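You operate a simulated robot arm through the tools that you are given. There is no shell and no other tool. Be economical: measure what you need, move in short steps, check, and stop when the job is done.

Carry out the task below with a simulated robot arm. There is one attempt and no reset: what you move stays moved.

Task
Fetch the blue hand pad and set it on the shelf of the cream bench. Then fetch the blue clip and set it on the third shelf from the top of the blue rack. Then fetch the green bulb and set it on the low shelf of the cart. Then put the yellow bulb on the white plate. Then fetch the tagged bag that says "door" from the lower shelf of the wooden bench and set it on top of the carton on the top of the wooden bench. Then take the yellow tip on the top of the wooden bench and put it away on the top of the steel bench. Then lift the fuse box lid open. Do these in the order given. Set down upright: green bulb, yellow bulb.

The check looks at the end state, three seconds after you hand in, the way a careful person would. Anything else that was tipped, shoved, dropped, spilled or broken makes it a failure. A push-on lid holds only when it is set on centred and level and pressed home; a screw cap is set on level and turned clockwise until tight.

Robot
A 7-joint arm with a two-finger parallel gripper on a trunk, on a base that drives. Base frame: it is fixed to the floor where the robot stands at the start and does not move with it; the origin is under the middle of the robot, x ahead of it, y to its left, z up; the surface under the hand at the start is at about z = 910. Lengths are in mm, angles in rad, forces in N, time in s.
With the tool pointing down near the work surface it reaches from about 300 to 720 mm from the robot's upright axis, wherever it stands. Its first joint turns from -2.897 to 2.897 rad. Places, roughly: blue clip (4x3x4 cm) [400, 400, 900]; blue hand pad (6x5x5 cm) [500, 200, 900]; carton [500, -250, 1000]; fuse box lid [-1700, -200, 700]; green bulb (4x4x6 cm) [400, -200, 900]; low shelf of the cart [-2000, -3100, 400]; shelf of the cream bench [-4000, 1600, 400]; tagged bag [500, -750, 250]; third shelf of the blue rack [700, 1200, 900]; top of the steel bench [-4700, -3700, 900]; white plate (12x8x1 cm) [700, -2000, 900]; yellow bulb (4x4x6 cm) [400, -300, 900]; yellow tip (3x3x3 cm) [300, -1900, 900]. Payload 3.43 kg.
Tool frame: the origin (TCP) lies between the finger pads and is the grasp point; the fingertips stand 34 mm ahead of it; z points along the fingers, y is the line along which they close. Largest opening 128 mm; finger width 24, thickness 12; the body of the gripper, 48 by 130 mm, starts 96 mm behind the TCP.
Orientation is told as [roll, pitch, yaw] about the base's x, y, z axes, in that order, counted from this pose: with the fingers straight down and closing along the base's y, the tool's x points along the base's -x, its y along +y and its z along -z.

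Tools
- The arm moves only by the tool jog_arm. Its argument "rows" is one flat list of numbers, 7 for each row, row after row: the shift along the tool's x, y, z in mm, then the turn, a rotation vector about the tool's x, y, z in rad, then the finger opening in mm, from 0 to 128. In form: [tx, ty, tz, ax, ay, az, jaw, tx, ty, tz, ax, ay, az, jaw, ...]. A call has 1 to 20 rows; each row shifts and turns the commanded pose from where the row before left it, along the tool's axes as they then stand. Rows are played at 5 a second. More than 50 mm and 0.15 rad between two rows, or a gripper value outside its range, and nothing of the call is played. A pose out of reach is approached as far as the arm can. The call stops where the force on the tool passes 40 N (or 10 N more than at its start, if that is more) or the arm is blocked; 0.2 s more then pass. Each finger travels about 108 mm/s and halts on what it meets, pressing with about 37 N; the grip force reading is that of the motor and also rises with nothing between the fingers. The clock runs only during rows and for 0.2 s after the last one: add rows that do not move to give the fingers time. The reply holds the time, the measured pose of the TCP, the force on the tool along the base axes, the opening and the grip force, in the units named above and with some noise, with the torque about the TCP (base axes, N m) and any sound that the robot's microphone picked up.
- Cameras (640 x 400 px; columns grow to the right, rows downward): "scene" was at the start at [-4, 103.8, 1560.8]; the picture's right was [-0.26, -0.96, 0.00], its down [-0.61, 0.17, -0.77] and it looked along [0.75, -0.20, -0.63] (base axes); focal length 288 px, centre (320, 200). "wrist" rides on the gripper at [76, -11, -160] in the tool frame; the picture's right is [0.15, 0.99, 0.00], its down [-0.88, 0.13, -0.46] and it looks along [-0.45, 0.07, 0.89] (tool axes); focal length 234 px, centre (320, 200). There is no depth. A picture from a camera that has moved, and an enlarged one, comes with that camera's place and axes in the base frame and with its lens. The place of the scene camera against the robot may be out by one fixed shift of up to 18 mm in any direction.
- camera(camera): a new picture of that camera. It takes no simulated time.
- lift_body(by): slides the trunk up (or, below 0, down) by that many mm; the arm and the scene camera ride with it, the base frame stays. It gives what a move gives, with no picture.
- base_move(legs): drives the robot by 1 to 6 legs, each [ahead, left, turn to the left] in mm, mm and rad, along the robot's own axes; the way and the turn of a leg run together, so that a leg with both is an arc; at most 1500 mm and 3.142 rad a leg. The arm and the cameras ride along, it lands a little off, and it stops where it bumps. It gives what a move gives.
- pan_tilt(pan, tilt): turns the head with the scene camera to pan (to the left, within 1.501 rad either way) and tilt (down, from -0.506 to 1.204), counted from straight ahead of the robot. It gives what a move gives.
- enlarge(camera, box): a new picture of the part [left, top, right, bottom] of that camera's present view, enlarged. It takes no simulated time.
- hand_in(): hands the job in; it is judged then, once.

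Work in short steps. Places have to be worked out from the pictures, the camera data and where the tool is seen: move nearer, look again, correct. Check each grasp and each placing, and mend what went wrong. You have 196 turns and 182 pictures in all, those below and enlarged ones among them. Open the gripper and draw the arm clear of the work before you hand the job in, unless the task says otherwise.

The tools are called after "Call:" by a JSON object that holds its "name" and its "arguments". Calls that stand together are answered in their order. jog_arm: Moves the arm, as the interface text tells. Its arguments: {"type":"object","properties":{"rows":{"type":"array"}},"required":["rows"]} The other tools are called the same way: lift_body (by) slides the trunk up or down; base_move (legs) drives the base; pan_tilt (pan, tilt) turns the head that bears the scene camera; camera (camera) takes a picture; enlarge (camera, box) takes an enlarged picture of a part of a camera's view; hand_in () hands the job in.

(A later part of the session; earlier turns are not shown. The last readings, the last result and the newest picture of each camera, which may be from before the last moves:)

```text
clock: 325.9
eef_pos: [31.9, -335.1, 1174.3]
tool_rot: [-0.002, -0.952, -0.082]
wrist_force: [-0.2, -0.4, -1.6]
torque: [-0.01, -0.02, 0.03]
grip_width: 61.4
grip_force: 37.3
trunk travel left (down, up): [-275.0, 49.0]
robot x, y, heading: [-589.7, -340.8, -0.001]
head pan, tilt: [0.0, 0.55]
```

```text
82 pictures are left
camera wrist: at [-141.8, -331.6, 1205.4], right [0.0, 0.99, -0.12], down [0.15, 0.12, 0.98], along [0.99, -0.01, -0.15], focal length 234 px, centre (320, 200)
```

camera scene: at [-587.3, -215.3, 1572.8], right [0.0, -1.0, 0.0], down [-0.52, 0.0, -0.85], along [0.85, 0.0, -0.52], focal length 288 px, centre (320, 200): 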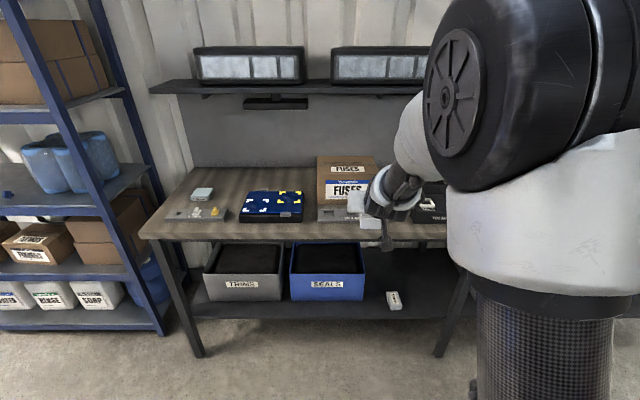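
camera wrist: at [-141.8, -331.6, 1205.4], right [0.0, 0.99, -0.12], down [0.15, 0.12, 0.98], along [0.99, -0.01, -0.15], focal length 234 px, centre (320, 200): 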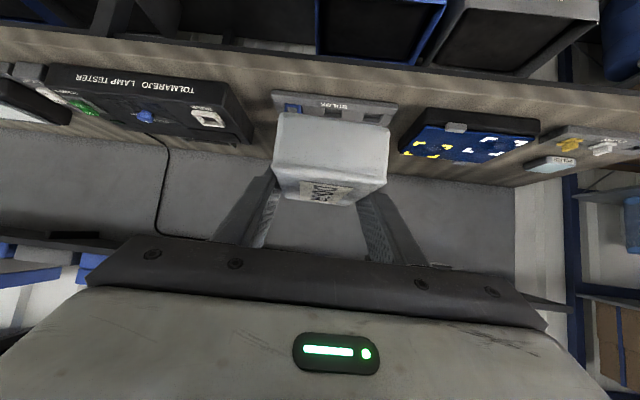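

Carton top: centre about (560,-318), z≈1030, slightly yawed. I drive forward so the bag is above the carton.

Call:
{"name": "base_move", "arguments": {"legs": [[400, 12, 0]]}}

Call:
{"name": "camera", "arguments": {"camera": "scene"}}

Call:
{"name": "camera", "arguments": {"camera": "wrist"}}

```text
clock: 328.4
eef_pos: [426.0, -315.7, 1174.5]
tool_rot: [-0.002, -0.95, -0.071]
wrist_force: [0.3, -0.2, -1.1]
torque: [-0.01, -0.01, 0.01]
grip_width: 61.4
grip_force: 37.3
trunk travel left (down, up): [-275.0, 49.0]
robot x, y, heading: [-195.0, -326.0, 0.006]
head pan, tilt: [0.0, 0.55]
```

```text
81 pictures are left
camera scene: at [-194.5, -202.2, 1572.9], right [0.01, -1.0, 0.0], down [-0.52, 0.0, -0.85], along [0.85, 0.01, -0.52], focal length 288 px, centre (320, 200)
```

scene: 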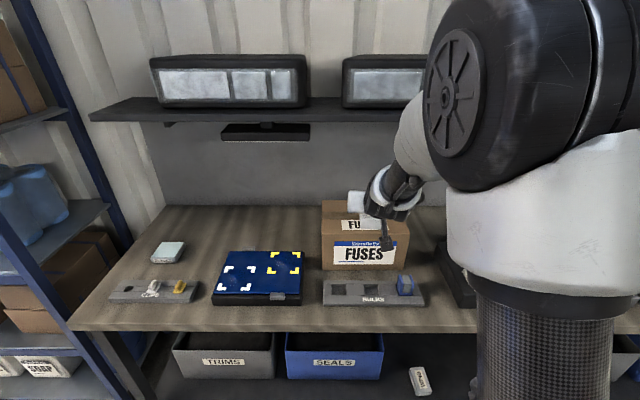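

```text
80 pictures are left
camera wrist: at [252.0, -314.6, 1205.4], right [-0.01, 0.99, -0.12], down [0.15, 0.12, 0.98], along [0.99, -0.01, -0.15], focal length 234 px, centre (320, 200)
```

wrist: 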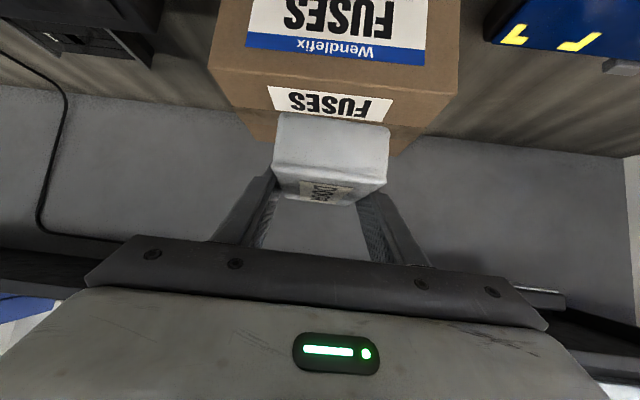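

Carton top spans x≈485–684, y≈-450…-185, z≈1038, centre (580,-318). Drive 140 mm further, then descend.

Call:
{"name": "base_move", "arguments": {"legs": [[138, -3, 0]]}}

Call:
{"name": "jog_arm", "arguments": {"rows": [32.5, 0, 23.3, 0, 0, 0, 40, 20.3, 0, 14.5, 0, 0, 0, 40, 0, 0, 0, 0, 0, 0, 40]}}

Call:
{"name": "camera", "arguments": {"camera": "wrist"}}

Call:
{"name": "enlarge", "arguments": {"camera": "scene", "box": [280, 160, 460, 340]}}

```text
clock: 329.7
eef_pos: [563.7, -320.3, 1175.1]
tool_rot: [-0.001, -0.95, -0.071]
wrist_force: [-0.1, 0.5, -1.4]
torque: [0.02, -0.01, 0.0]
grip_width: 61.2
grip_force: 36.6
trunk travel left (down, up): [-275.0, 49.0]
robot x, y, heading: [-62.6, -329.2, 0.007]
head pan, tilt: [0.0, 0.55]
```

```text
clock: 330.5
eef_pos: [564.5, -320.8, 1110.9]
tool_rot: [-0.001, -0.95, -0.075]
wrist_force: [0.1, -0.1, -1.1]
torque: [0.01, -0.01, -0.03]
grip_width: 61.6
grip_force: 36.5
trunk travel left (down, up): [-275.0, 49.0]
robot x, y, heading: [-58.9, -333.7, 0.008]
head pan, tilt: [0.0, 0.55]
```

```text
79 pictures are left
camera wrist: at [389.8, -317.5, 1141.0], right [-0.01, 0.99, -0.12], down [0.15, 0.12, 0.98], along [0.99, -0.01, -0.15], focal length 234 px, centre (320, 200)
```

wrist: 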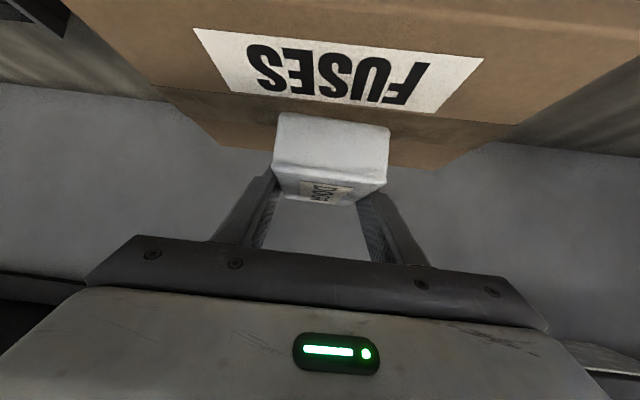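

```text
2.22 times, centred on (370, 250) of scene
camera zoom: at [-56.7, -204.4, 1572.9], right [0.01, -1.0, 0.0], down [-0.52, 0.0, -0.85], along [0.85, 0.0, -0.52], focal length 640 px, centre (209, 89)
```

zoom: 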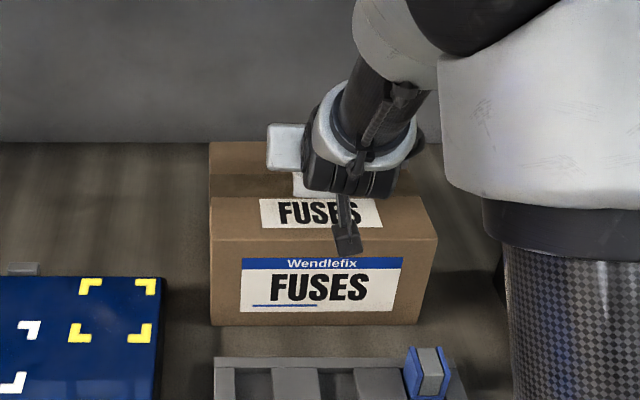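

Well positioned. Descend to contact.

Call:
{"name": "jog_arm", "arguments": {"rows": [12.2, 0, 8.7, 0, 0, 0, 40, 8.1, 0, 5.8, 0, 0, 0, 40, 2.4, 0, 1.75, 0, 0, 0, 40, 2.4, 0, 1.75, 0, 0, 0, 40, 0, 0, 0, 0, 0, 0, 40]}}

Call:
{"name": "jog_arm", "arguments": {"rows": [1.6, 0, 1.2, 0, 0, 0, 40, 1.6, 0, 1.2, 0, 0, 0, 40, 1.6, 0, 1.2, 0, 0, 0, 40, 0, 0, 0, 0, 0, 0, 40]}}

```text
clock: 331.7
eef_pos: [564.5, -319.5, 1081.8]
tool_rot: [-0.002, -0.955, -0.074]
wrist_force: [-1.6, -0.2, 7.2]
torque: [0.07, 0.53, -0.01]
grip_width: 61.1
grip_force: 36.8
trunk travel left (down, up): [-275.0, 49.0]
robot x, y, heading: [-59.3, -330.7, 0.003]
head pan, tilt: [0.0, 0.55]
```

```text
clock: 332.7
eef_pos: [565.2, -319.7, 1079.1]
tool_rot: [0.001, -0.965, -0.075]
wrist_force: [-2.6, 1.7, 39.2]
torque: [0.15, 0.71, -0.05]
grip_width: 61.4
grip_force: 37.0
trunk travel left (down, up): [-275.0, 49.0]
robot x, y, heading: [-61.0, -329.2, 0.006]
head pan, tilt: [0.0, 0.55]
```

Contact made. Unload slightly, open, and check.

Call:
{"name": "jog_arm", "arguments": {"rows": [-2.4, 0, -1.7, 0, 0, 0, 40, 0, 0, 0, 0, 0, 0, 70, 0, 0, 0, 0, 0, 0, 96, 0, 0, 0, 0, 0, 0, 96]}}

Call:
{"name": "camera", "arguments": {"camera": "wrist"}}

```text
clock: 333.7
eef_pos: [563.6, -321.9, 1079.5]
tool_rot: [0.001, -0.96, -0.08]
wrist_force: [-2.6, -4.6, 28.8]
torque: [0.27, -0.53, -0.32]
grip_width: 90.5
grip_force: 0.0
trunk travel left (down, up): [-275.0, 49.0]
robot x, y, heading: [-59.5, -329.0, 0.008]
head pan, tilt: [0.0, 0.55]
```

```text
77 pictures are left
camera wrist: at [388.9, -319.5, 1108.4], right [-0.01, 0.99, -0.12], down [0.14, 0.12, 0.98], along [0.99, -0.01, -0.14], focal length 234 px, centre (320, 200)
```

wrist: 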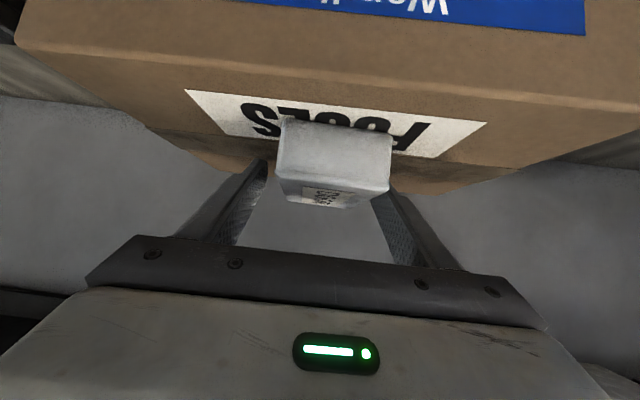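

The fingertips press on the carton top a little; I rise 8 mm straight up and check the bag.

Call:
{"name": "jog_arm", "arguments": {"rows": [-3.3, 0, -2.3, 0, 0, 0, 92, -3.3, 0, -2.3, 0, 0, 0, 96, 0, 0, 0, 0, 0, 0, 96]}}

Call:
{"name": "camera", "arguments": {"camera": "wrist"}}

```text
clock: 334.5
eef_pos: [563.1, -319.1, 1082.2]
tool_rot: [-0.005, -0.947, -0.071]
wrist_force: [0.8, -0.9, 0.6]
torque: [0.02, -0.01, 0.0]
grip_width: 96.0
grip_force: 0.0
trunk travel left (down, up): [-275.0, 49.0]
robot x, y, heading: [-59.9, -330.8, 0.008]
head pan, tilt: [0.0, 0.55]
```

```text
76 pictures are left
camera wrist: at [388.9, -317.4, 1112.7], right [-0.01, 0.99, -0.12], down [0.15, 0.12, 0.98], along [0.99, -0.01, -0.16], focal length 234 px, centre (320, 200)
```

wrist: 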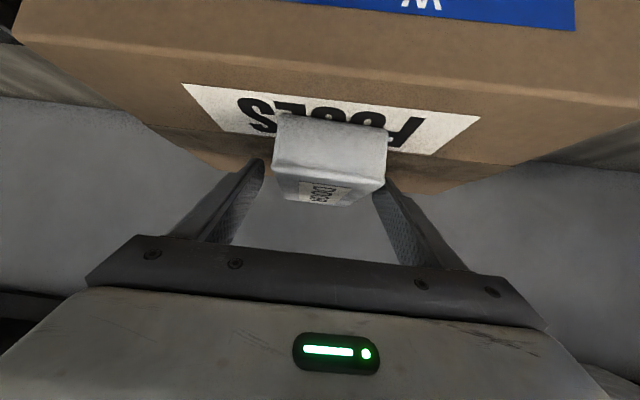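

Retreat along the tool axis and verify with the scene camera.

Call:
{"name": "jog_arm", "arguments": {"rows": [0, 0, -30, 0, 0, 0, 96, 0, 0, -45, 0, 0, 0, 96, 0, 0, -45, 0, 0, 0, 96, 0, 0, -45, 0, 0, 0, 96, 0, 0, 0, 0, 0, 0, 96]}}

Call:
{"name": "base_move", "arguments": {"legs": [[-330, 0, 0]]}}

Call:
{"name": "enlarge", "arguments": {"camera": "scene", "box": [260, 120, 460, 270]}}

```text
clock: 335.7
eef_pos: [429.8, -309.5, 1179.8]
tool_rot: [-0.001, -0.952, -0.072]
wrist_force: [0.4, -0.3, -0.1]
torque: [-0.02, 0.03, 0.02]
grip_width: 96.0
grip_force: 0.2
trunk travel left (down, up): [-275.0, 49.0]
robot x, y, heading: [-58.6, -330.5, 0.003]
head pan, tilt: [0.0, 0.55]
```

```text
clock: 337.8
eef_pos: [103.5, -311.3, 1178.7]
tool_rot: [-0.002, -0.951, -0.073]
wrist_force: [-0.1, -0.7, -0.3]
torque: [0.02, 0.01, -0.05]
grip_width: 96.1
grip_force: 0.1
trunk travel left (down, up): [-275.0, 49.0]
robot x, y, heading: [-384.9, -332.4, 0.006]
head pan, tilt: [0.0, 0.55]
```

```text
2.67 times, centred on (360, 195) of scene
camera zoom: at [-383.0, -206.0, 1572.9], right [0.0, -1.0, 0.0], down [-0.52, 0.0, -0.85], along [0.85, 0.0, -0.52], focal length 768 px, centre (213, 213)
```

zoom: 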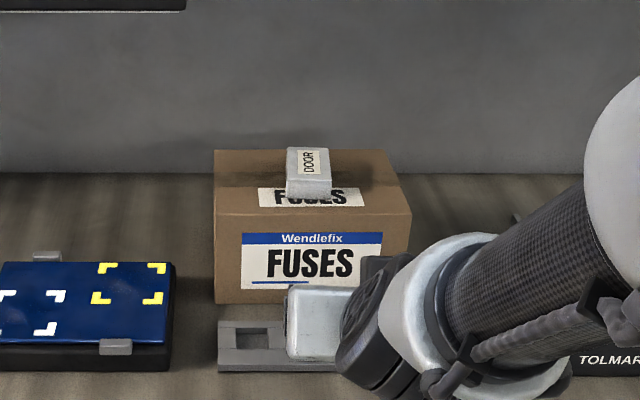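

The bag lies on the carton. Next, the yellow tip at ≈(338,-1858), hard by the green tray; I'll grip it tool-down with fingers closing along x. First reorient the tool while driving there.

Call:
{"name": "jog_arm", "arguments": {"rows": [0, 0, 0, 0, 0.136, 0, 96, 0, 0, 0, 0, 0.136, 0, 96, 0, 0, 0, 0, 0.136, 0, 96, 0, 0, 0, 0, 0.136, 0, 96, 0, 0, 0, 0, 0.136, 0, 96, 0, 0, 0, 0, 0.136, 0, 96, 0, 0, 0, 0, 0.136, 0, 96, 0, 0, 0, 0, 0, 0.136, 96, 0, 0, 0, 0, 0, 0.136, 90, 0, 0, 0, 0, 0, 0.136, 80, 0, 0, 0, 0, 0, 0.136, 70, 0, 0, 0, 0, 0, 0.136, 70, 0, 0, 0, 0, 0, 0.136, 70, 0, 0, 0, 0, 0, 0.136, 70, 0, 0, 0, 0, 0, 0.136, 70, 0, 0, 0, 0, 0, 0.136, 70, 0, 0, 0, 0, 0, 0.136, 70, 0, 0, 0, 0, 0, 0.136, 70, 0, 0, 0, 0, 0, 0, 70]}}

Call:
{"name": "base_move", "arguments": {"legs": [[0, -770, 0], [0, -770, 0]]}}

Call:
{"name": "pan_tilt", "arguments": {"pan": 0.0, "tilt": 0.75}}

Call:
{"name": "camera", "arguments": {"camera": "scene"}}

Call:
{"name": "camera", "arguments": {"camera": "wrist"}}

```text
clock: 341.8
eef_pos: [104.2, -327.3, 1171.4]
tool_rot: [0.25, -0.085, -1.619]
wrist_force: [0.6, 0.2, -0.3]
torque: [0.02, 0.01, -0.03]
grip_width: 70.3
grip_force: 0.0
out of reach, approached as far as the arm can: row 2, 3, 6
trunk travel left (down, up): [-275.0, 49.0]
robot x, y, heading: [-382.0, -333.8, 0.0]
head pan, tilt: [0.0, 0.55]
```

```text
clock: 357.0
eef_pos: [94.0, -1870.2, 1172.9]
tool_rot: [0.249, -0.085, -1.638]
wrist_force: [0.2, 0.4, -0.4]
torque: [-0.03, 0.01, -0.01]
grip_width: 70.1
grip_force: 0.0
trunk travel left (down, up): [-275.0, 49.0]
robot x, y, heading: [-395.3, -1863.7, -0.015]
head pan, tilt: [0.0, 0.55]
```

```text
clock: 357.7
eef_pos: [94.6, -1869.1, 1172.3]
tool_rot: [0.253, -0.086, -1.639]
wrist_force: [0.6, 0.8, 0.3]
torque: [0.01, 0.01, 0.01]
grip_width: 69.8
grip_force: 0.1
trunk travel left (down, up): [-275.0, 49.0]
robot x, y, heading: [-396.2, -1860.7, -0.017]
head pan, tilt: [0.0, 0.75]
```

```text
74 pictures are left
camera scene: at [-396.8, -1736.9, 1555.6], right [-0.02, -1.0, 0.0], down [-0.68, 0.01, -0.73], along [0.73, -0.01, -0.68], focal length 288 px, centre (320, 200)
```

scene: 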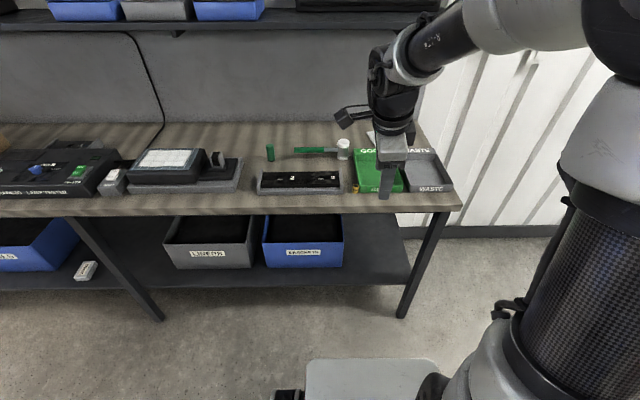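

```text
73 pictures are left
camera wrist: at [50.2, -1777.1, 1316.5], right [0.97, 0.1, 0.23], down [-0.04, -0.84, 0.55], along [0.25, -0.54, -0.8], focal length 234 px, centre (320, 200)
```

wrist: 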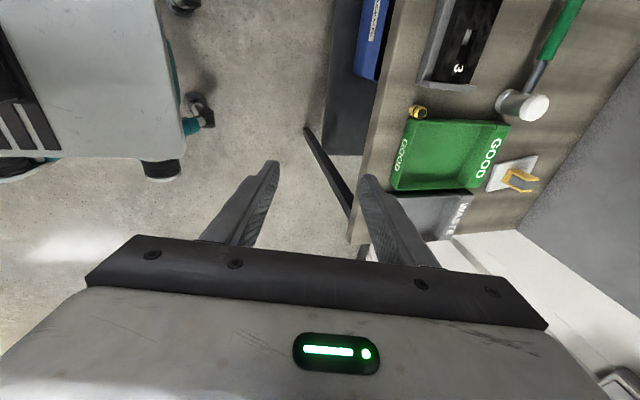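

The tool ended slightly tilted; I correct the orientation and drive ahead so the hand comes over the tip at ≈(336,-1855).

Call:
{"name": "jog_arm", "arguments": {"rows": [0, 0, 0, 0.124, 0.04, -0.033, 70, 0, 0, 0, 0.123, 0.04, -0.032, 70, 0, 0, 0, 0, 0, 0, 70]}}

Call:
{"name": "base_move", "arguments": {"legs": [[242, 14, 0.015]]}}

Call:
{"name": "camera", "arguments": {"camera": "wrist"}}

```text
clock: 358.5
eef_pos: [95.9, -1867.5, 1172.5]
tool_rot: [-0.003, -0.011, -1.566]
wrist_force: [0.1, -0.2, 0.2]
torque: [0.01, -0.01, 0.02]
grip_width: 70.2
grip_force: 0.1
trunk travel left (down, up): [-275.0, 49.0]
robot x, y, heading: [-396.6, -1861.7, -0.015]
head pan, tilt: [0.0, 0.75]
```

```text
clock: 360.3
eef_pos: [335.2, -1852.0, 1172.2]
tool_rot: [0.0, -0.015, -1.553]
wrist_force: [1.0, 0.6, -0.1]
torque: [0.03, 0.0, 0.0]
grip_width: 70.2
grip_force: 0.0
trunk travel left (down, up): [-275.0, 49.0]
robot x, y, heading: [-156.1, -1850.0, -0.003]
head pan, tilt: [0.0, 0.75]
```

```text
72 pictures are left
camera wrist: at [323.0, -1773.8, 1330.1], right [0.99, 0.16, 0.0], down [0.15, -0.87, 0.47], along [0.07, -0.46, -0.88], focal length 234 px, centre (320, 200)
```

wrist: 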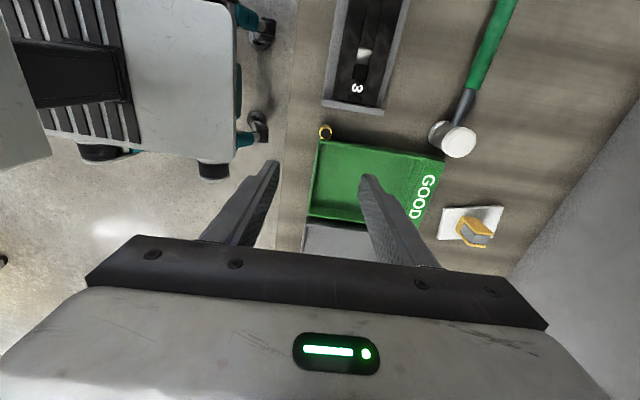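

Tip at ≈(342,-1852). Descend to z≈1010 and re-measure.

Call:
{"name": "jog_arm", "arguments": {"rows": [0, 3, 45, 0, 0, 0, 70, 0, 3, 45, 0, 0, 0, 70, 0, 0, 45, 0, 0, 0, 60, 0, 0, 27, 0, 0, 0, 60, 0, 0, 0, 0, 0, 0, 60]}}

Call:
{"name": "enlarge", "arguments": {"camera": "wrist", "box": [220, 80, 420, 205]}}

```text
clock: 361.5
eef_pos: [339.3, -1854.6, 1009.8]
tool_rot: [-0.001, -0.013, -1.554]
wrist_force: [0.3, -0.3, -0.3]
torque: [0.02, 0.02, -0.03]
grip_width: 59.9
grip_force: 0.1
trunk travel left (down, up): [-275.0, 49.0]
robot x, y, heading: [-153.3, -1853.6, -0.006]
head pan, tilt: [0.0, 0.75]
```

```text
3.20 times, centred on (320, 142) of wrist
camera zoom: at [326.7, -1776.6, 1168.2], right [0.99, 0.16, 0.0], down [0.15, -0.87, 0.47], along [0.07, -0.46, -0.88], focal length 749 px, centre (320, 384)
```

zoom: 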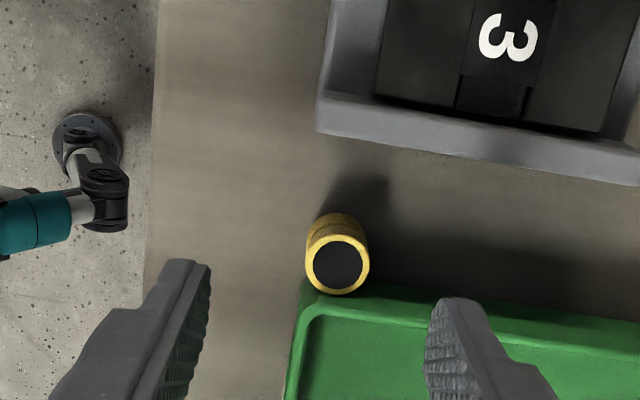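

Tip centre (343,-1852.5), tray rim just beyond at y≈-1864. I offset the fingers +4 mm in y for clearance, descend and close.

Call:
{"name": "jog_arm", "arguments": {"rows": [6.5, 4, 10, 0, 0, 0, 52, 0, 0, 25, 0, 0, 0, 52, 0, 0, 24, 0, 0, 0, 52, 0, 0, 0, 0, 0, 0, 52]}}

Call:
{"name": "enlarge", "arguments": {"camera": "wrist", "box": [220, 100, 420, 225]}}

```text
clock: 362.5
eef_pos: [345.2, -1848.9, 950.9]
tool_rot: [0.0, -0.014, -1.554]
wrist_force: [-0.1, 0.8, 0.1]
torque: [0.04, -0.03, 0.0]
grip_width: 52.0
grip_force: 0.0
trunk travel left (down, up): [-275.0, 49.0]
robot x, y, heading: [-152.2, -1852.5, -0.005]
head pan, tilt: [0.0, 0.75]
```

```text
3.20 times, centred on (320, 162) of wrist
camera zoom: at [332.4, -1769.9, 1109.4], right [0.99, 0.16, 0.0], down [0.15, -0.87, 0.47], along [0.07, -0.46, -0.88], focal length 749 px, centre (320, 320)
```

zoom: 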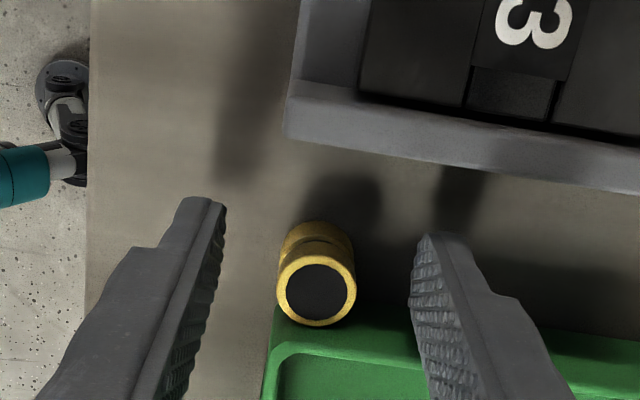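

Clear of everything. Close.

Call:
{"name": "jog_arm", "arguments": {"rows": [0, 0, 0, 0, 0, 0, 35, 0, 0, 0, 0, 0, 0, 18, 0, 0, 0, 0, 0, 0, 10, 0, 0, 0, 0, 0, 0, 10]}}

Call:
{"name": "jog_arm", "arguments": {"rows": [0, 0, -15, 0, 0, 0, 10, 0, 0, -45, 0, 0, 0, 10, 0, 0, -45, 0, 0, 0, 10, 0, 0, -45, 0, 0, 0, 10, 0, 0, -45, 0, 0, 0, 10, 0, 0, -45, 0, 0, 0, 10, 0, 0, 0, 0, 0, 0, 10]}}

Call:
{"name": "camera", "arguments": {"camera": "wrist"}}

```text
clock: 363.5
eef_pos: [346.3, -1847.5, 952.7]
tool_rot: [0.0, -0.013, -1.553]
wrist_force: [0.0, -0.2, 0.0]
torque: [0.0, 0.0, 0.02]
grip_width: 17.1
grip_force: 37.5
trunk travel left (down, up): [-275.0, 49.0]
robot x, y, heading: [-156.9, -1850.1, -0.004]
head pan, tilt: [0.0, 0.75]
```

```text
clock: 365.1
eef_pos: [344.1, -1845.7, 1191.9]
tool_rot: [-0.001, -0.013, -1.553]
wrist_force: [0.2, 0.4, -0.4]
torque: [0.0, -0.01, 0.0]
grip_width: 16.4
grip_force: 36.9
trunk travel left (down, up): [-275.0, 49.0]
robot x, y, heading: [-154.1, -1851.6, -0.007]
head pan, tilt: [0.0, 0.75]
```

```text
69 pictures are left
camera wrist: at [331.6, -1767.4, 1350.1], right [0.99, 0.16, 0.0], down [0.15, -0.87, 0.47], along [0.07, -0.46, -0.88], focal length 234 px, centre (320, 200)
```

wrist: 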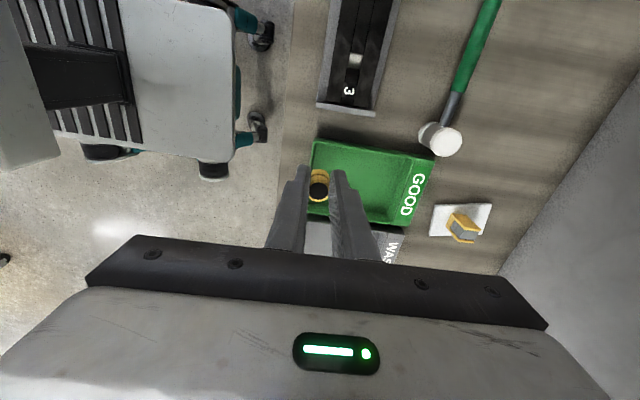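

Tip is held. I drive around the car via the aisle at y≈-2250 heading -x, and look on the way.

Call:
{"name": "base_move", "arguments": {"legs": [[-420, 0, 0], [0, -400, 0], [0, 0, 3.14], [1300, 0, 0]]}}

Call:
{"name": "pan_tilt", "arguments": {"pan": 0.2, "tilt": 0.25}}

Call:
{"name": "camera", "arguments": {"camera": "scene"}}

```text
clock: 385.4
eef_pos: [-2366.9, -2344.6, 1192.3]
tool_rot: [0.0, -0.015, 1.641]
wrist_force: [-0.4, -0.4, 0.3]
torque: [0.01, -0.02, 0.0]
grip_width: 19.4
grip_force: 36.8
trunk travel left (down, up): [-275.0, 49.0]
robot x, y, heading: [-1870.4, -2314.5, -3.09]
head pan, tilt: [0.0, 0.75]
```

```text
clock: 386.4
eef_pos: [-2368.0, -2345.1, 1192.1]
tool_rot: [-0.002, -0.013, 1.642]
wrist_force: [0.4, 0.4, 0.2]
torque: [-0.03, -0.03, 0.03]
grip_width: 19.3
grip_force: 37.4
trunk travel left (down, up): [-275.0, 49.0]
robot x, y, heading: [-1870.5, -2312.1, -3.096]
head pan, tilt: [0.201, 0.25]
```

```text
68 pictures are left
camera scene: at [-1859.9, -2483.3, 1600.5], right [-0.25, 0.97, 0.0], down [0.24, 0.06, -0.97], along [-0.94, -0.24, -0.25], focal length 288 px, centre (320, 200)
```

scene: 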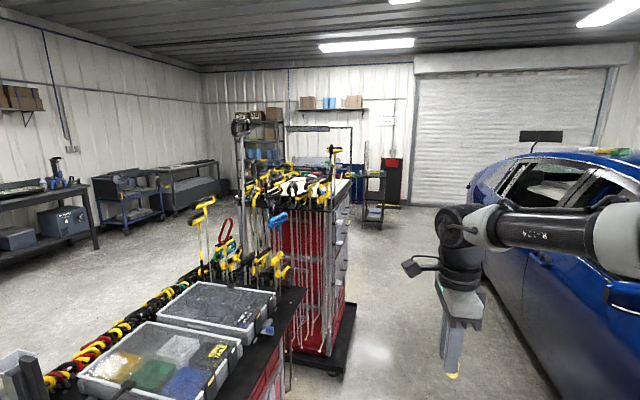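

The grip width changed (16.4→19.4), so I check the tip in the hand.

Call:
{"name": "enlarge", "arguments": {"camera": "wrist", "box": [220, 110, 420, 235]}}

Call:
{"name": "enlarge", "arguments": {"camera": "scene", "box": [400, 260, 510, 400]}}

```text
3.20 times, centred on (320, 172) of wrist
camera zoom: at [-2351.5, -2421.9, 1349.7], right [-0.98, -0.22, 0.0], down [-0.19, 0.86, 0.47], along [-0.1, 0.46, -0.88], focal length 749 px, centre (320, 288)
```

zoom: 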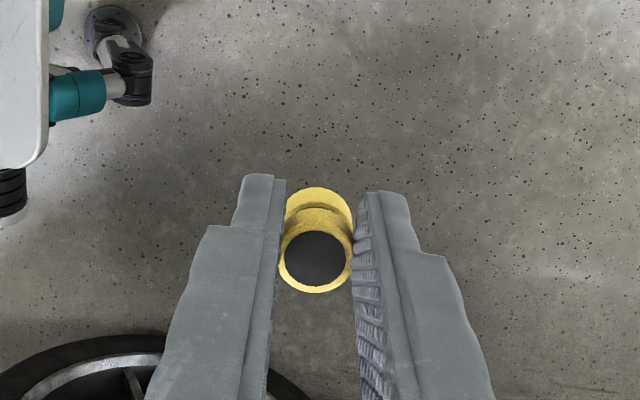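

```text
2.86 times, centred on (455, 330) of scene
camera zoom: at [-1859.9, -2483.3, 1600.5], right [-0.25, 0.97, 0.0], down [0.24, 0.06, -0.97], along [-0.94, -0.24, -0.25], focal length 823 px, centre (-66, -171)
```

zoom: 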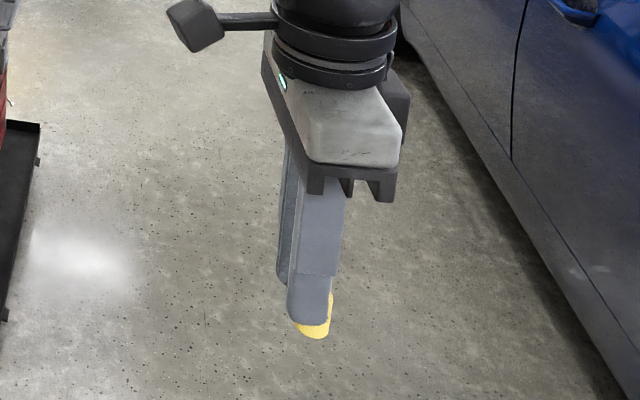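

The tip has slid a bit down in the fingers. To be safe I'll set it on the free black part of the cart's top next to me and regrip it properly. Turn to face the cart.

Call:
{"name": "base_move", "arguments": {"legs": [[0, 0, 1.52]]}}

Call:
{"name": "pan_tilt", "arguments": {"pan": 0.1, "tilt": 0.8}}

Call:
{"name": "camera", "arguments": {"camera": "scene"}}

Call:
{"name": "camera", "arguments": {"camera": "wrist"}}

```text
clock: 390.6
eef_pos: [-1853.6, -2810.2, 1190.4]
tool_rot: [0.0, -0.012, -3.104]
wrist_force: [0.3, 0.6, -0.1]
torque: [0.02, 0.01, 0.01]
grip_width: 19.4
grip_force: 37.1
trunk travel left (down, up): [-275.0, 49.0]
robot x, y, heading: [-1869.3, -2310.1, -1.557]
head pan, tilt: [0.201, 0.25]
```

```text
clock: 391.6
eef_pos: [-1852.9, -2809.8, 1190.5]
tool_rot: [-0.001, -0.014, -3.105]
wrist_force: [0.0, 0.5, 0.3]
torque: [0.0, 0.01, -0.02]
grip_width: 19.6
grip_force: 36.8
trunk travel left (down, up): [-275.0, 49.0]
robot x, y, heading: [-1869.4, -2315.3, -1.558]
head pan, tilt: [0.099, 0.799]
```

```text
65 pictures are left
camera scene: at [-1718.4, -2313.0, 1551.6], right [-0.99, -0.11, 0.0], down [-0.08, 0.71, -0.7], along [0.08, -0.69, -0.72], focal length 288 px, centre (320, 200)
```

scene: 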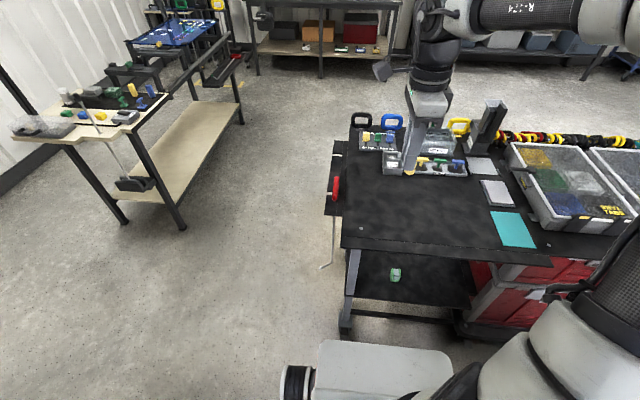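

```text
64 pictures are left
camera wrist: at [-1776.2, -2795.8, 1349.7], right [0.18, -0.98, 0.0], down [-0.87, -0.16, 0.47], along [-0.46, -0.08, -0.88], focal length 234 px, centre (320, 200)
```

wrist: 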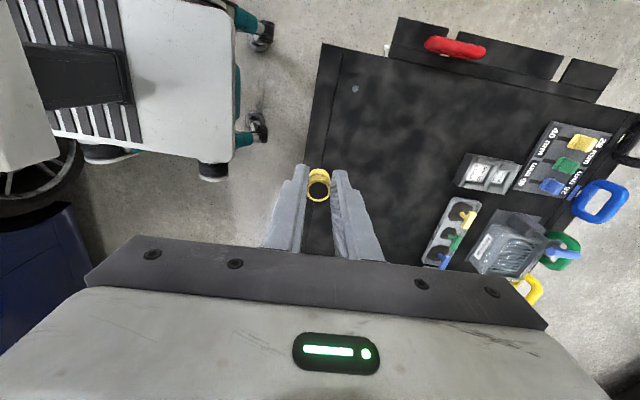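

Free black area is right ahead. Drive 120 mm and descend to just above the cart top.

Call:
{"name": "base_move", "arguments": {"legs": [[120, 0, 0]]}}

Call:
{"name": "jog_arm", "arguments": {"rows": [0, 0, 45, 0, 0, 0, 10, 0, 0, 45, 0, 0, 0, 10, 0, 0, 45, 0, 0, 0, 10, 0, 0, 45, 0, 0, 0, 10, 0, 0, 30, 0, 0, 0, 10, 0, 0, 0, 0, 0, 0, 10]}}

Call:
{"name": "camera", "arguments": {"camera": "wrist"}}

Call:
{"name": "enlarge", "arguments": {"camera": "scene", "box": [340, 120, 520, 270]}}

```text
clock: 392.8
eef_pos: [-1851.8, -2929.0, 1190.5]
tool_rot: [0.001, -0.013, -3.105]
wrist_force: [-0.6, 0.5, -0.4]
torque: [0.03, 0.03, -0.03]
grip_width: 19.5
grip_force: 37.0
trunk travel left (down, up): [-275.0, 49.0]
robot x, y, heading: [-1868.6, -2431.1, -1.554]
head pan, tilt: [0.099, 0.799]
```

```text
clock: 394.2
eef_pos: [-1851.9, -2930.4, 980.3]
tool_rot: [0.0, -0.015, -3.105]
wrist_force: [0.6, -1.1, -1.2]
torque: [-0.01, 0.02, -0.01]
grip_width: 19.5
grip_force: 36.7
trunk travel left (down, up): [-275.0, 49.0]
robot x, y, heading: [-1864.3, -2429.2, -1.551]
head pan, tilt: [0.099, 0.799]
```

```text
63 pictures are left
camera wrist: at [-1776.0, -2915.9, 1138.6], right [0.18, -0.98, 0.0], down [-0.87, -0.16, 0.47], along [-0.46, -0.08, -0.88], focal length 234 px, centre (320, 200)
```

wrist: 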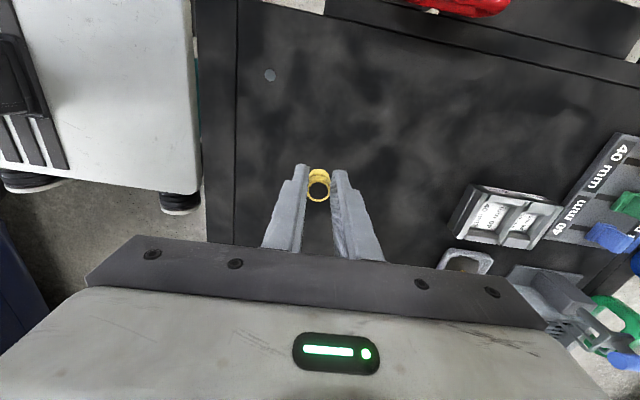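

```text
2.67 times, centred on (430, 195) of scene
camera zoom: at [-1716.6, -2432.6, 1551.5], right [-0.99, -0.11, 0.0], down [-0.08, 0.71, -0.7], along [0.08, -0.69, -0.72], focal length 768 px, centre (27, 213)
```

zoom: 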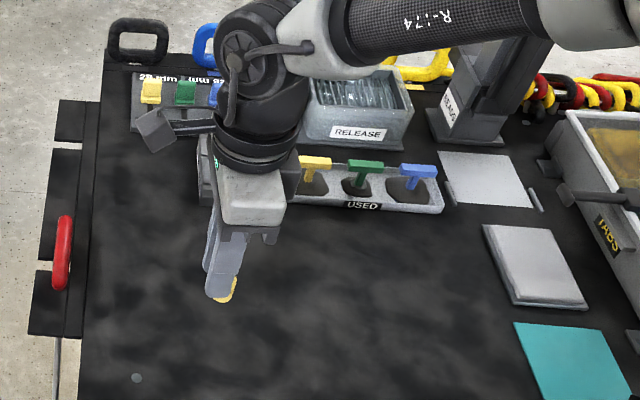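

Descend slowly until contact.

Call:
{"name": "jog_arm", "arguments": {"rows": [0, 0, 10, 0, 0, 0, 10, 0, 0, 10, 0, 0, 0, 10, 0, 0, 8, 0, 0, 0, 10, 0, 0, 6, 0, 0, 0, 10, 0, 0, 6, 0, 0, 0, 10, 0, 0, 6, 0, 0, 0, 10, 0, 0, 0, 0, 0, 0, 10]}}

Call:
{"name": "jog_arm", "arguments": {"rows": [0, 0, 4, 0, 0, 0, 10, 0, 0, 4, 0, 0, 0, 10, 0, 0, 4, 0, 0, 0, 10, 0, 0, 4, 0, 0, 0, 10, 0, 0, 4, 0, 0, 0, 10, 0, 0, 0, 0, 0, 0, 10]}}

Call:
{"name": "enlarge", "arguments": {"camera": "wrist", "box": [220, 110, 420, 235]}}

```text
clock: 395.8
eef_pos: [-1854.1, -2929.6, 936.3]
tool_rot: [0.001, -0.013, -3.105]
wrist_force: [0.5, -0.4, 0.0]
torque: [-0.01, 0.0, 0.02]
grip_width: 19.1
grip_force: 37.3
trunk travel left (down, up): [-275.0, 49.0]
robot x, y, heading: [-1870.4, -2431.6, -1.558]
head pan, tilt: [0.099, 0.799]
```

```text
clock: 397.2
eef_pos: [-1854.7, -2929.9, 916.9]
tool_rot: [0.001, -0.014, -3.104]
wrist_force: [-0.9, 0.6, 0.0]
torque: [0.02, -0.01, 0.0]
grip_width: 19.4
grip_force: 37.1
trunk travel left (down, up): [-275.0, 49.0]
robot x, y, heading: [-1865.9, -2427.9, -1.558]
head pan, tilt: [0.099, 0.799]
```

```text
3.20 times, centred on (320, 172) of wrist
camera zoom: at [-1778.3, -2915.5, 1074.0], right [0.18, -0.98, 0.0], down [-0.87, -0.16, 0.47], along [-0.46, -0.08, -0.88], focal length 749 px, centre (320, 288)
```

zoom: 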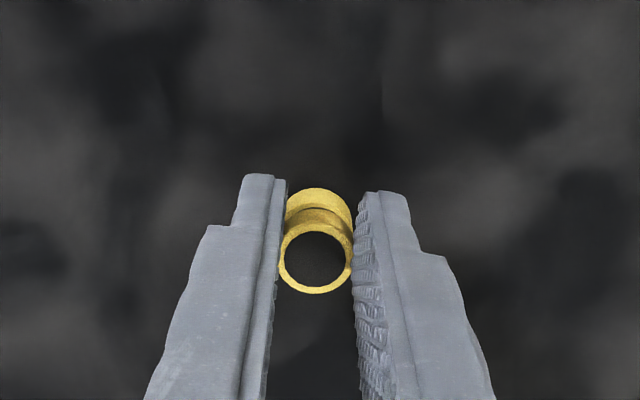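

No contact yet; continue.

Call:
{"name": "jog_arm", "arguments": {"rows": [0, 0, 4, 0, 0, 0, 10, 0, 0, 4, 0, 0, 0, 10, 0, 0, 4, 0, 0, 0, 10, 0, 0, 4, 0, 0, 0, 10, 0, 0, 4, 0, 0, 0, 10, 0, 0, 4, 0, 0, 0, 10, 0, 0, 4, 0, 0, 0, 10, 0, 0, 0, 0, 0, 0, 10]}}

Call:
{"name": "jog_arm", "arguments": {"rows": [0, 0, 4, 0, 0, 0, 10, 0, 0, 4, 0, 0, 0, 10, 0, 0, 4, 0, 0, 0, 10, 0, 0, 4, 0, 0, 0, 10, 0, 0, 4, 0, 0, 0, 10, 0, 0, 0, 0, 0, 0, 10]}}

```text
clock: 398.2
eef_pos: [-1854.6, -2929.5, 904.4]
tool_rot: [0.006, -0.017, -3.103]
wrist_force: [-0.7, 9.4, 23.1]
torque: [0.3, 0.26, -0.12]
grip_width: 19.4
grip_force: 36.8
trunk travel left (down, up): [-275.0, 49.0]
robot x, y, heading: [-1867.2, -2429.5, -1.551]
head pan, tilt: [0.099, 0.799]
stopped in row 4: the force on the tool passed its limit at 44 N (the readings are from after the stop); the commanded pose is now the measured one
```

```text
clock: 398.5
eef_pos: [-1854.7, -2930.4, 906.3]
tool_rot: [0.008, -0.018, -3.102]
wrist_force: [-0.9, 10.0, 21.8]
torque: [0.29, 0.24, -0.1]
grip_width: 19.6
grip_force: 37.2
trunk travel left (down, up): [-275.0, 49.0]
robot x, y, heading: [-1868.1, -2430.9, -1.557]
head pan, tilt: [0.099, 0.799]
stopped in row 1: the force on the tool passed its limit at 44 N (the readings are from after the stop); the commanded pose is now the measured one
```

Contact. Release gently and look.

Call:
{"name": "jog_arm", "arguments": {"rows": [0, 0, -1.5, 0, 0, 0, 14, 0, 0, 0, 0, 0, 0, 24, 0, 0, 0, 0, 0, 0, 44, 0, 0, 0, 0, 0, 0, 44]}}

Call:
{"name": "enlarge", "arguments": {"camera": "wrist", "box": [220, 110, 420, 235]}}

```text
clock: 399.5
eef_pos: [-1854.6, -2932.7, 904.7]
tool_rot: [0.006, -0.015, -3.102]
wrist_force: [0.2, -0.6, -0.8]
torque: [0.02, 0.03, -0.02]
grip_width: 44.0
grip_force: 0.1
trunk travel left (down, up): [-275.0, 49.0]
robot x, y, heading: [-1869.4, -2431.5, -1.557]
head pan, tilt: [0.099, 0.799]
```

```text
3.20 times, centred on (320, 172) of wrist
camera zoom: at [-1777.1, -2917.0, 1062.5], right [0.18, -0.98, 0.0], down [-0.87, -0.16, 0.47], along [-0.46, -0.09, -0.88], focal length 749 px, centre (320, 288)
```

zoom: 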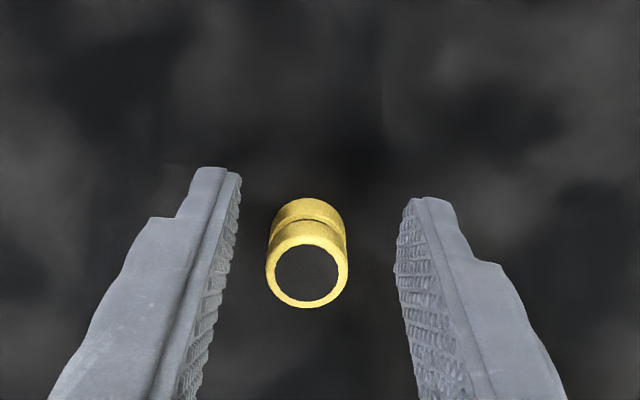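

The tip stands upright, and is 10 mm off the finger centre, which explains the slip. I re-centre, go 9 mm lower and regrip.

Call:
{"name": "jog_arm", "arguments": {"rows": [-10.3, -1.5, 0, 0, 0, 0, 44, 0, 0, 5, 0, 0, 0, 44, 0, 0, 4, 0, 0, 0, 44, 0, 0, 0, 0, 0, 0, 30, 0, 0, 0, 0, 0, 0, 10, 0, 0, 0, 0, 0, 0, 10, 0, 0, 0, 0, 0, 0, 10]}}

Call:
{"name": "enlarge", "arguments": {"camera": "wrist", "box": [220, 110, 420, 235]}}

```text
clock: 401.1
eef_pos: [-1864.6, -2931.4, 895.3]
tool_rot: [0.007, -0.015, -3.105]
wrist_force: [0.8, -0.2, 1.0]
torque: [0.0, 0.02, 0.0]
grip_width: 20.7
grip_force: 37.0
trunk travel left (down, up): [-275.0, 49.0]
robot x, y, heading: [-1870.4, -2432.1, -1.556]
head pan, tilt: [0.099, 0.799]
```

```text
3.20 times, centred on (320, 172) of wrist
camera zoom: at [-1787.5, -2916.1, 1054.1], right [0.18, -0.98, 0.0], down [-0.87, -0.16, 0.47], along [-0.46, -0.09, -0.88], focal length 749 px, centre (320, 288)
```

zoom: 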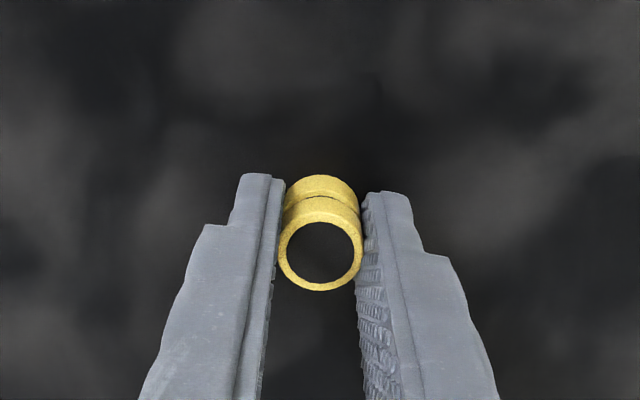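

Good full-width grip (20.7 mm). Lift, back off, turn to -x and drive along the aisle.

Call:
{"name": "jog_arm", "arguments": {"rows": [0, 0, -20, 0, 0, 0, 10, 0, 0, -45, 0, 0, 0, 10, 0, 0, -45, 0, 0, 0, 10, 0, 0, -45, 0, 0, 0, 10, 0, 0, -45, 0, 0, 0, 10, 0, 0, -45, 0, 0, 0, 10, 0, 0, -45, 0, 0, 0, 10, 0, 0, 0, 0, 0, 0, 10]}}

Call:
{"name": "base_move", "arguments": {"legs": [[-240, 0, 0], [0, 0, -1.58], [1400, 0, 0]]}}

Call:
{"name": "pan_tilt", "arguments": {"pan": 0.5, "tilt": 0.3}}

Call:
{"name": "camera", "arguments": {"camera": "scene"}}

```text
clock: 402.9
eef_pos: [-1859.2, -2927.0, 1188.3]
tool_rot: [0.006, -0.015, -3.105]
wrist_force: [0.6, -1.0, 0.3]
torque: [0.01, -0.01, 0.0]
grip_width: 20.9
grip_force: 36.7
trunk travel left (down, up): [-275.0, 49.0]
robot x, y, heading: [-1864.8, -2432.4, -1.558]
head pan, tilt: [0.099, 0.799]
```

```text
clock: 415.2
eef_pos: [-3775.8, -2225.3, 1187.7]
tool_rot: [0.006, -0.017, 1.609]
wrist_force: [-1.5, 0.1, -0.3]
torque: [0.03, 0.02, 0.01]
grip_width: 20.8
grip_force: 36.7
trunk travel left (down, up): [-275.0, 49.0]
robot x, y, heading: [-3281.3, -2214.3, -3.125]
head pan, tilt: [0.099, 0.799]
```

```text
clock: 416.2
eef_pos: [-3776.6, -2224.7, 1187.1]
tool_rot: [0.004, -0.016, 1.61]
wrist_force: [-0.1, -0.4, -0.5]
torque: [-0.02, 0.02, -0.01]
grip_width: 20.8
grip_force: 37.1
trunk travel left (down, up): [-275.0, 49.0]
robot x, y, heading: [-3280.4, -2212.5, -3.125]
head pan, tilt: [0.499, 0.3]
```

```text
58 pictures are left
camera scene: at [-3264.3, -2414.3, 1595.8], right [-0.49, 0.87, 0.0], down [0.26, 0.15, -0.96], along [-0.83, -0.47, -0.3], focal length 288 px, centre (320, 200)
```

scene: 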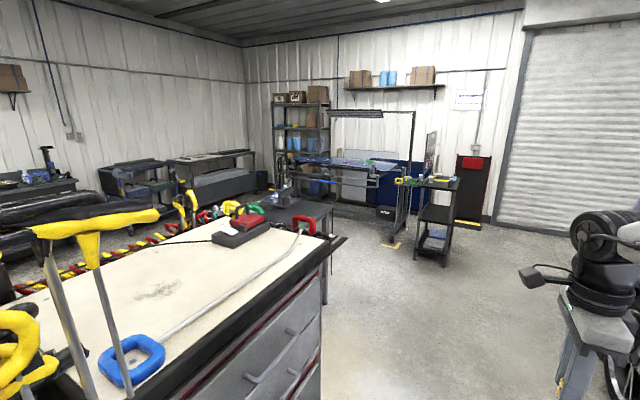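

The steel bench seems to be behind the red cabinet. Drive on to x≈-4500 and look left.

Call:
{"name": "base_move", "arguments": {"legs": [[1150, 0, -0.016]]}}

Call:
{"name": "pan_tilt", "arguments": {"pan": 1.3, "tilt": 0.4}}

Call:
{"name": "camera", "arguments": {"camera": "scene"}}

```text
clock: 421.9
eef_pos: [-4907.4, -2246.5, 1185.8]
tool_rot: [0.006, -0.017, 1.613]
wrist_force: [0.8, -0.7, 0.3]
torque: [0.04, 0.01, -0.01]
grip_width: 20.9
grip_force: 36.9
trunk travel left (down, up): [-275.0, 49.0]
robot x, y, heading: [-4411.3, -2234.8, -3.123]
head pan, tilt: [0.499, 0.3]
```

```text
clock: 423.1
eef_pos: [-4907.5, -2245.6, 1186.8]
tool_rot: [0.005, -0.017, 1.611]
wrist_force: [-0.2, -0.3, -1.2]
torque: [0.03, -0.01, -0.04]
grip_width: 20.9
grip_force: 36.9
trunk travel left (down, up): [-275.0, 49.0]
robot x, y, heading: [-4410.6, -2234.5, -3.123]
head pan, tilt: [1.3, 0.4]
```

```text
57 pictures are left
camera scene: at [-4337.8, -2477.0, 1586.6], right [-0.97, 0.25, 0.0], down [0.1, 0.38, -0.92], along [-0.23, -0.89, -0.39], focal length 288 px, centre (320, 200)
```

scene: 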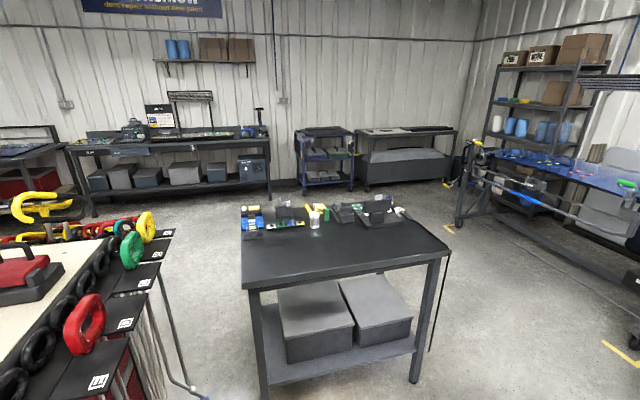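

The steel bench is right there: front edge y≈-3350, x −4285…−5140, with its front half free. I move to x≈-4680, turn to face it and approach.

Call:
{"name": "base_move", "arguments": {"legs": [[270, 0, 0], [0, 0, 1.552], [700, 0, 0]]}}

Call:
{"name": "pan_tilt", "arguments": {"pan": 0.2, "tilt": 0.7}}

Call:
{"name": "camera", "arguments": {"camera": "scene"}}

Call:
{"name": "camera", "arguments": {"camera": "wrist"}}

```text
clock: 432.3
eef_pos: [-4687.4, -3432.3, 1187.0]
tool_rot: [0.004, -0.016, -3.127]
wrist_force: [-1.0, -0.2, 0.2]
torque: [0.0, 0.04, 0.02]
grip_width: 20.8
grip_force: 37.4
trunk travel left (down, up): [-275.0, 49.0]
robot x, y, heading: [-4684.8, -2934.7, -1.573]
head pan, tilt: [1.3, 0.4]
```

```text
clock: 433.6
eef_pos: [-4687.2, -3432.5, 1187.0]
tool_rot: [0.005, -0.016, -3.125]
wrist_force: [0.4, -0.3, 0.5]
torque: [0.01, -0.02, 0.02]
grip_width: 20.6
grip_force: 36.9
trunk travel left (down, up): [-275.0, 49.0]
robot x, y, heading: [-4689.2, -2938.9, -1.578]
head pan, tilt: [0.201, 0.7]
```

```text
56 pictures are left
camera scene: at [-4525.0, -2943.2, 1559.8], right [-0.98, -0.19, 0.0], down [-0.12, 0.63, -0.77], along [0.15, -0.75, -0.64], focal length 288 px, centre (320, 200)
```

scene: 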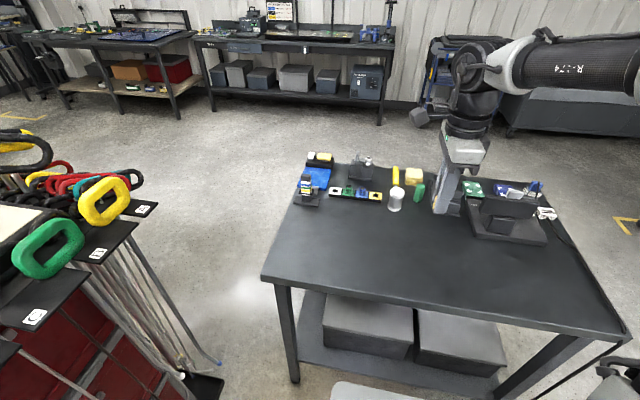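

```text
55 pictures are left
camera wrist: at [-4610.0, -3418.6, 1344.2], right [0.16, -0.99, 0.0], down [-0.87, -0.14, 0.47], along [-0.46, -0.08, -0.88], focal length 234 px, centre (320, 200)
```

wrist: 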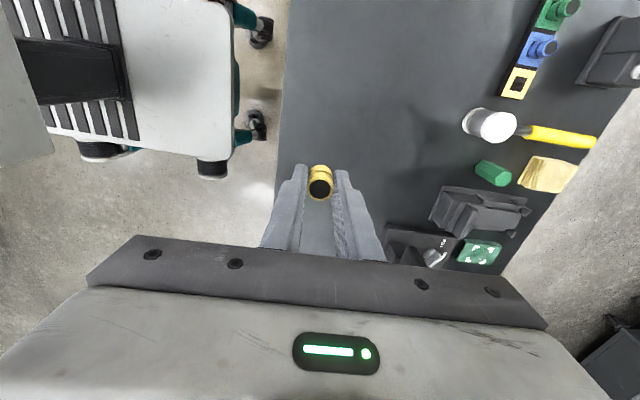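

Table edge y≈-3363. I go 60 mm further in and descend to ≈z 975.

Call:
{"name": "base_move", "arguments": {"legs": [[60, 0, 0]]}}

Call:
{"name": "jog_arm", "arguments": {"rows": [0, 0, 45, 0, 0, 0, 10, 0, 0, 45, 0, 0, 0, 10, 0, 0, 45, 0, 0, 0, 10, 0, 0, 45, 0, 0, 0, 10, 0, 0, 30, 0, 0, 0, 10, 0, 0, 0, 0, 0, 0, 10]}}

Call:
{"name": "camera", "arguments": {"camera": "wrist"}}

```text
clock: 434.6
eef_pos: [-4687.4, -3492.7, 1185.9]
tool_rot: [0.005, -0.016, -3.128]
wrist_force: [-0.5, -0.9, -0.1]
torque: [0.03, 0.01, 0.0]
grip_width: 20.8
grip_force: 36.6
trunk travel left (down, up): [-275.0, 49.0]
robot x, y, heading: [-4687.0, -2994.8, -1.581]
head pan, tilt: [0.201, 0.7]
```

```text
clock: 436.0
eef_pos: [-4691.7, -3493.6, 973.1]
tool_rot: [0.003, -0.017, -3.127]
wrist_force: [-0.1, -0.2, 0.1]
torque: [0.0, 0.03, 0.01]
grip_width: 20.9
grip_force: 37.0
trunk travel left (down, up): [-275.0, 49.0]
robot x, y, heading: [-4689.5, -2993.6, -1.583]
head pan, tilt: [0.201, 0.7]
```

```text
54 pictures are left
camera wrist: at [-4613.3, -3480.2, 1131.0], right [0.16, -0.99, 0.0], down [-0.87, -0.14, 0.47], along [-0.46, -0.08, -0.88], focal length 234 px, centre (320, 200)
```

wrist: 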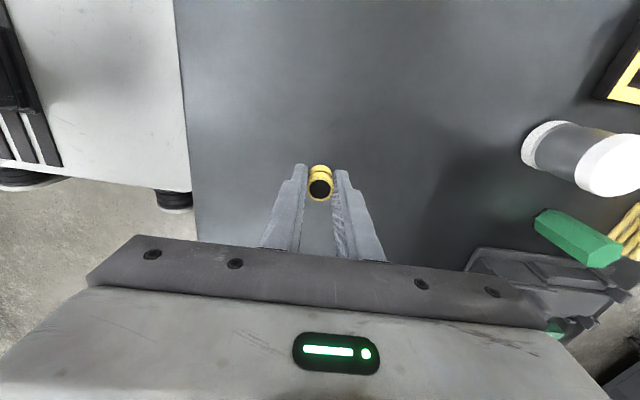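

Clear area. Descend slowly to contact.

Call:
{"name": "jog_arm", "arguments": {"rows": [0, 0, 6, 0, 0, 0, 10, 0, 0, 6, 0, 0, 0, 10, 0, 0, 4, 0, 0, 0, 10, 0, 0, 4, 0, 0, 0, 10, 0, 0, 3, 0, 0, 0, 10, 0, 0, 3, 0, 0, 0, 10, 0, 0, 3, 0, 0, 0, 10, 0, 0, 0, 0, 0, 0, 10]}}

Call:
{"name": "jog_arm", "arguments": {"rows": [0, 0, 3, 0, 0, 0, 10, 0, 0, 3, 0, 0, 0, 10, 0, 0, 3, 0, 0, 0, 10, 0, 0, 3, 0, 0, 0, 10, 0, 0, 3, 0, 0, 0, 10, 0, 0, 0, 0, 0, 0, 10]}}

```text
clock: 437.8
eef_pos: [-4692.1, -3493.6, 947.0]
tool_rot: [0.005, -0.015, -3.128]
wrist_force: [0.6, 0.0, -0.4]
torque: [0.02, -0.01, 0.02]
grip_width: 20.9
grip_force: 36.8
trunk travel left (down, up): [-275.0, 49.0]
robot x, y, heading: [-4687.6, -2993.5, -1.582]
head pan, tilt: [0.201, 0.7]
```

```text
clock: 439.2
eef_pos: [-4692.4, -3494.3, 934.6]
tool_rot: [0.009, -0.016, -3.128]
wrist_force: [0.0, 2.4, 26.8]
torque: [0.13, 0.03, -0.02]
grip_width: 21.1
grip_force: 37.2
trunk travel left (down, up): [-275.0, 49.0]
robot x, y, heading: [-4685.2, -2994.7, -1.579]
head pan, tilt: [0.201, 0.7]
```

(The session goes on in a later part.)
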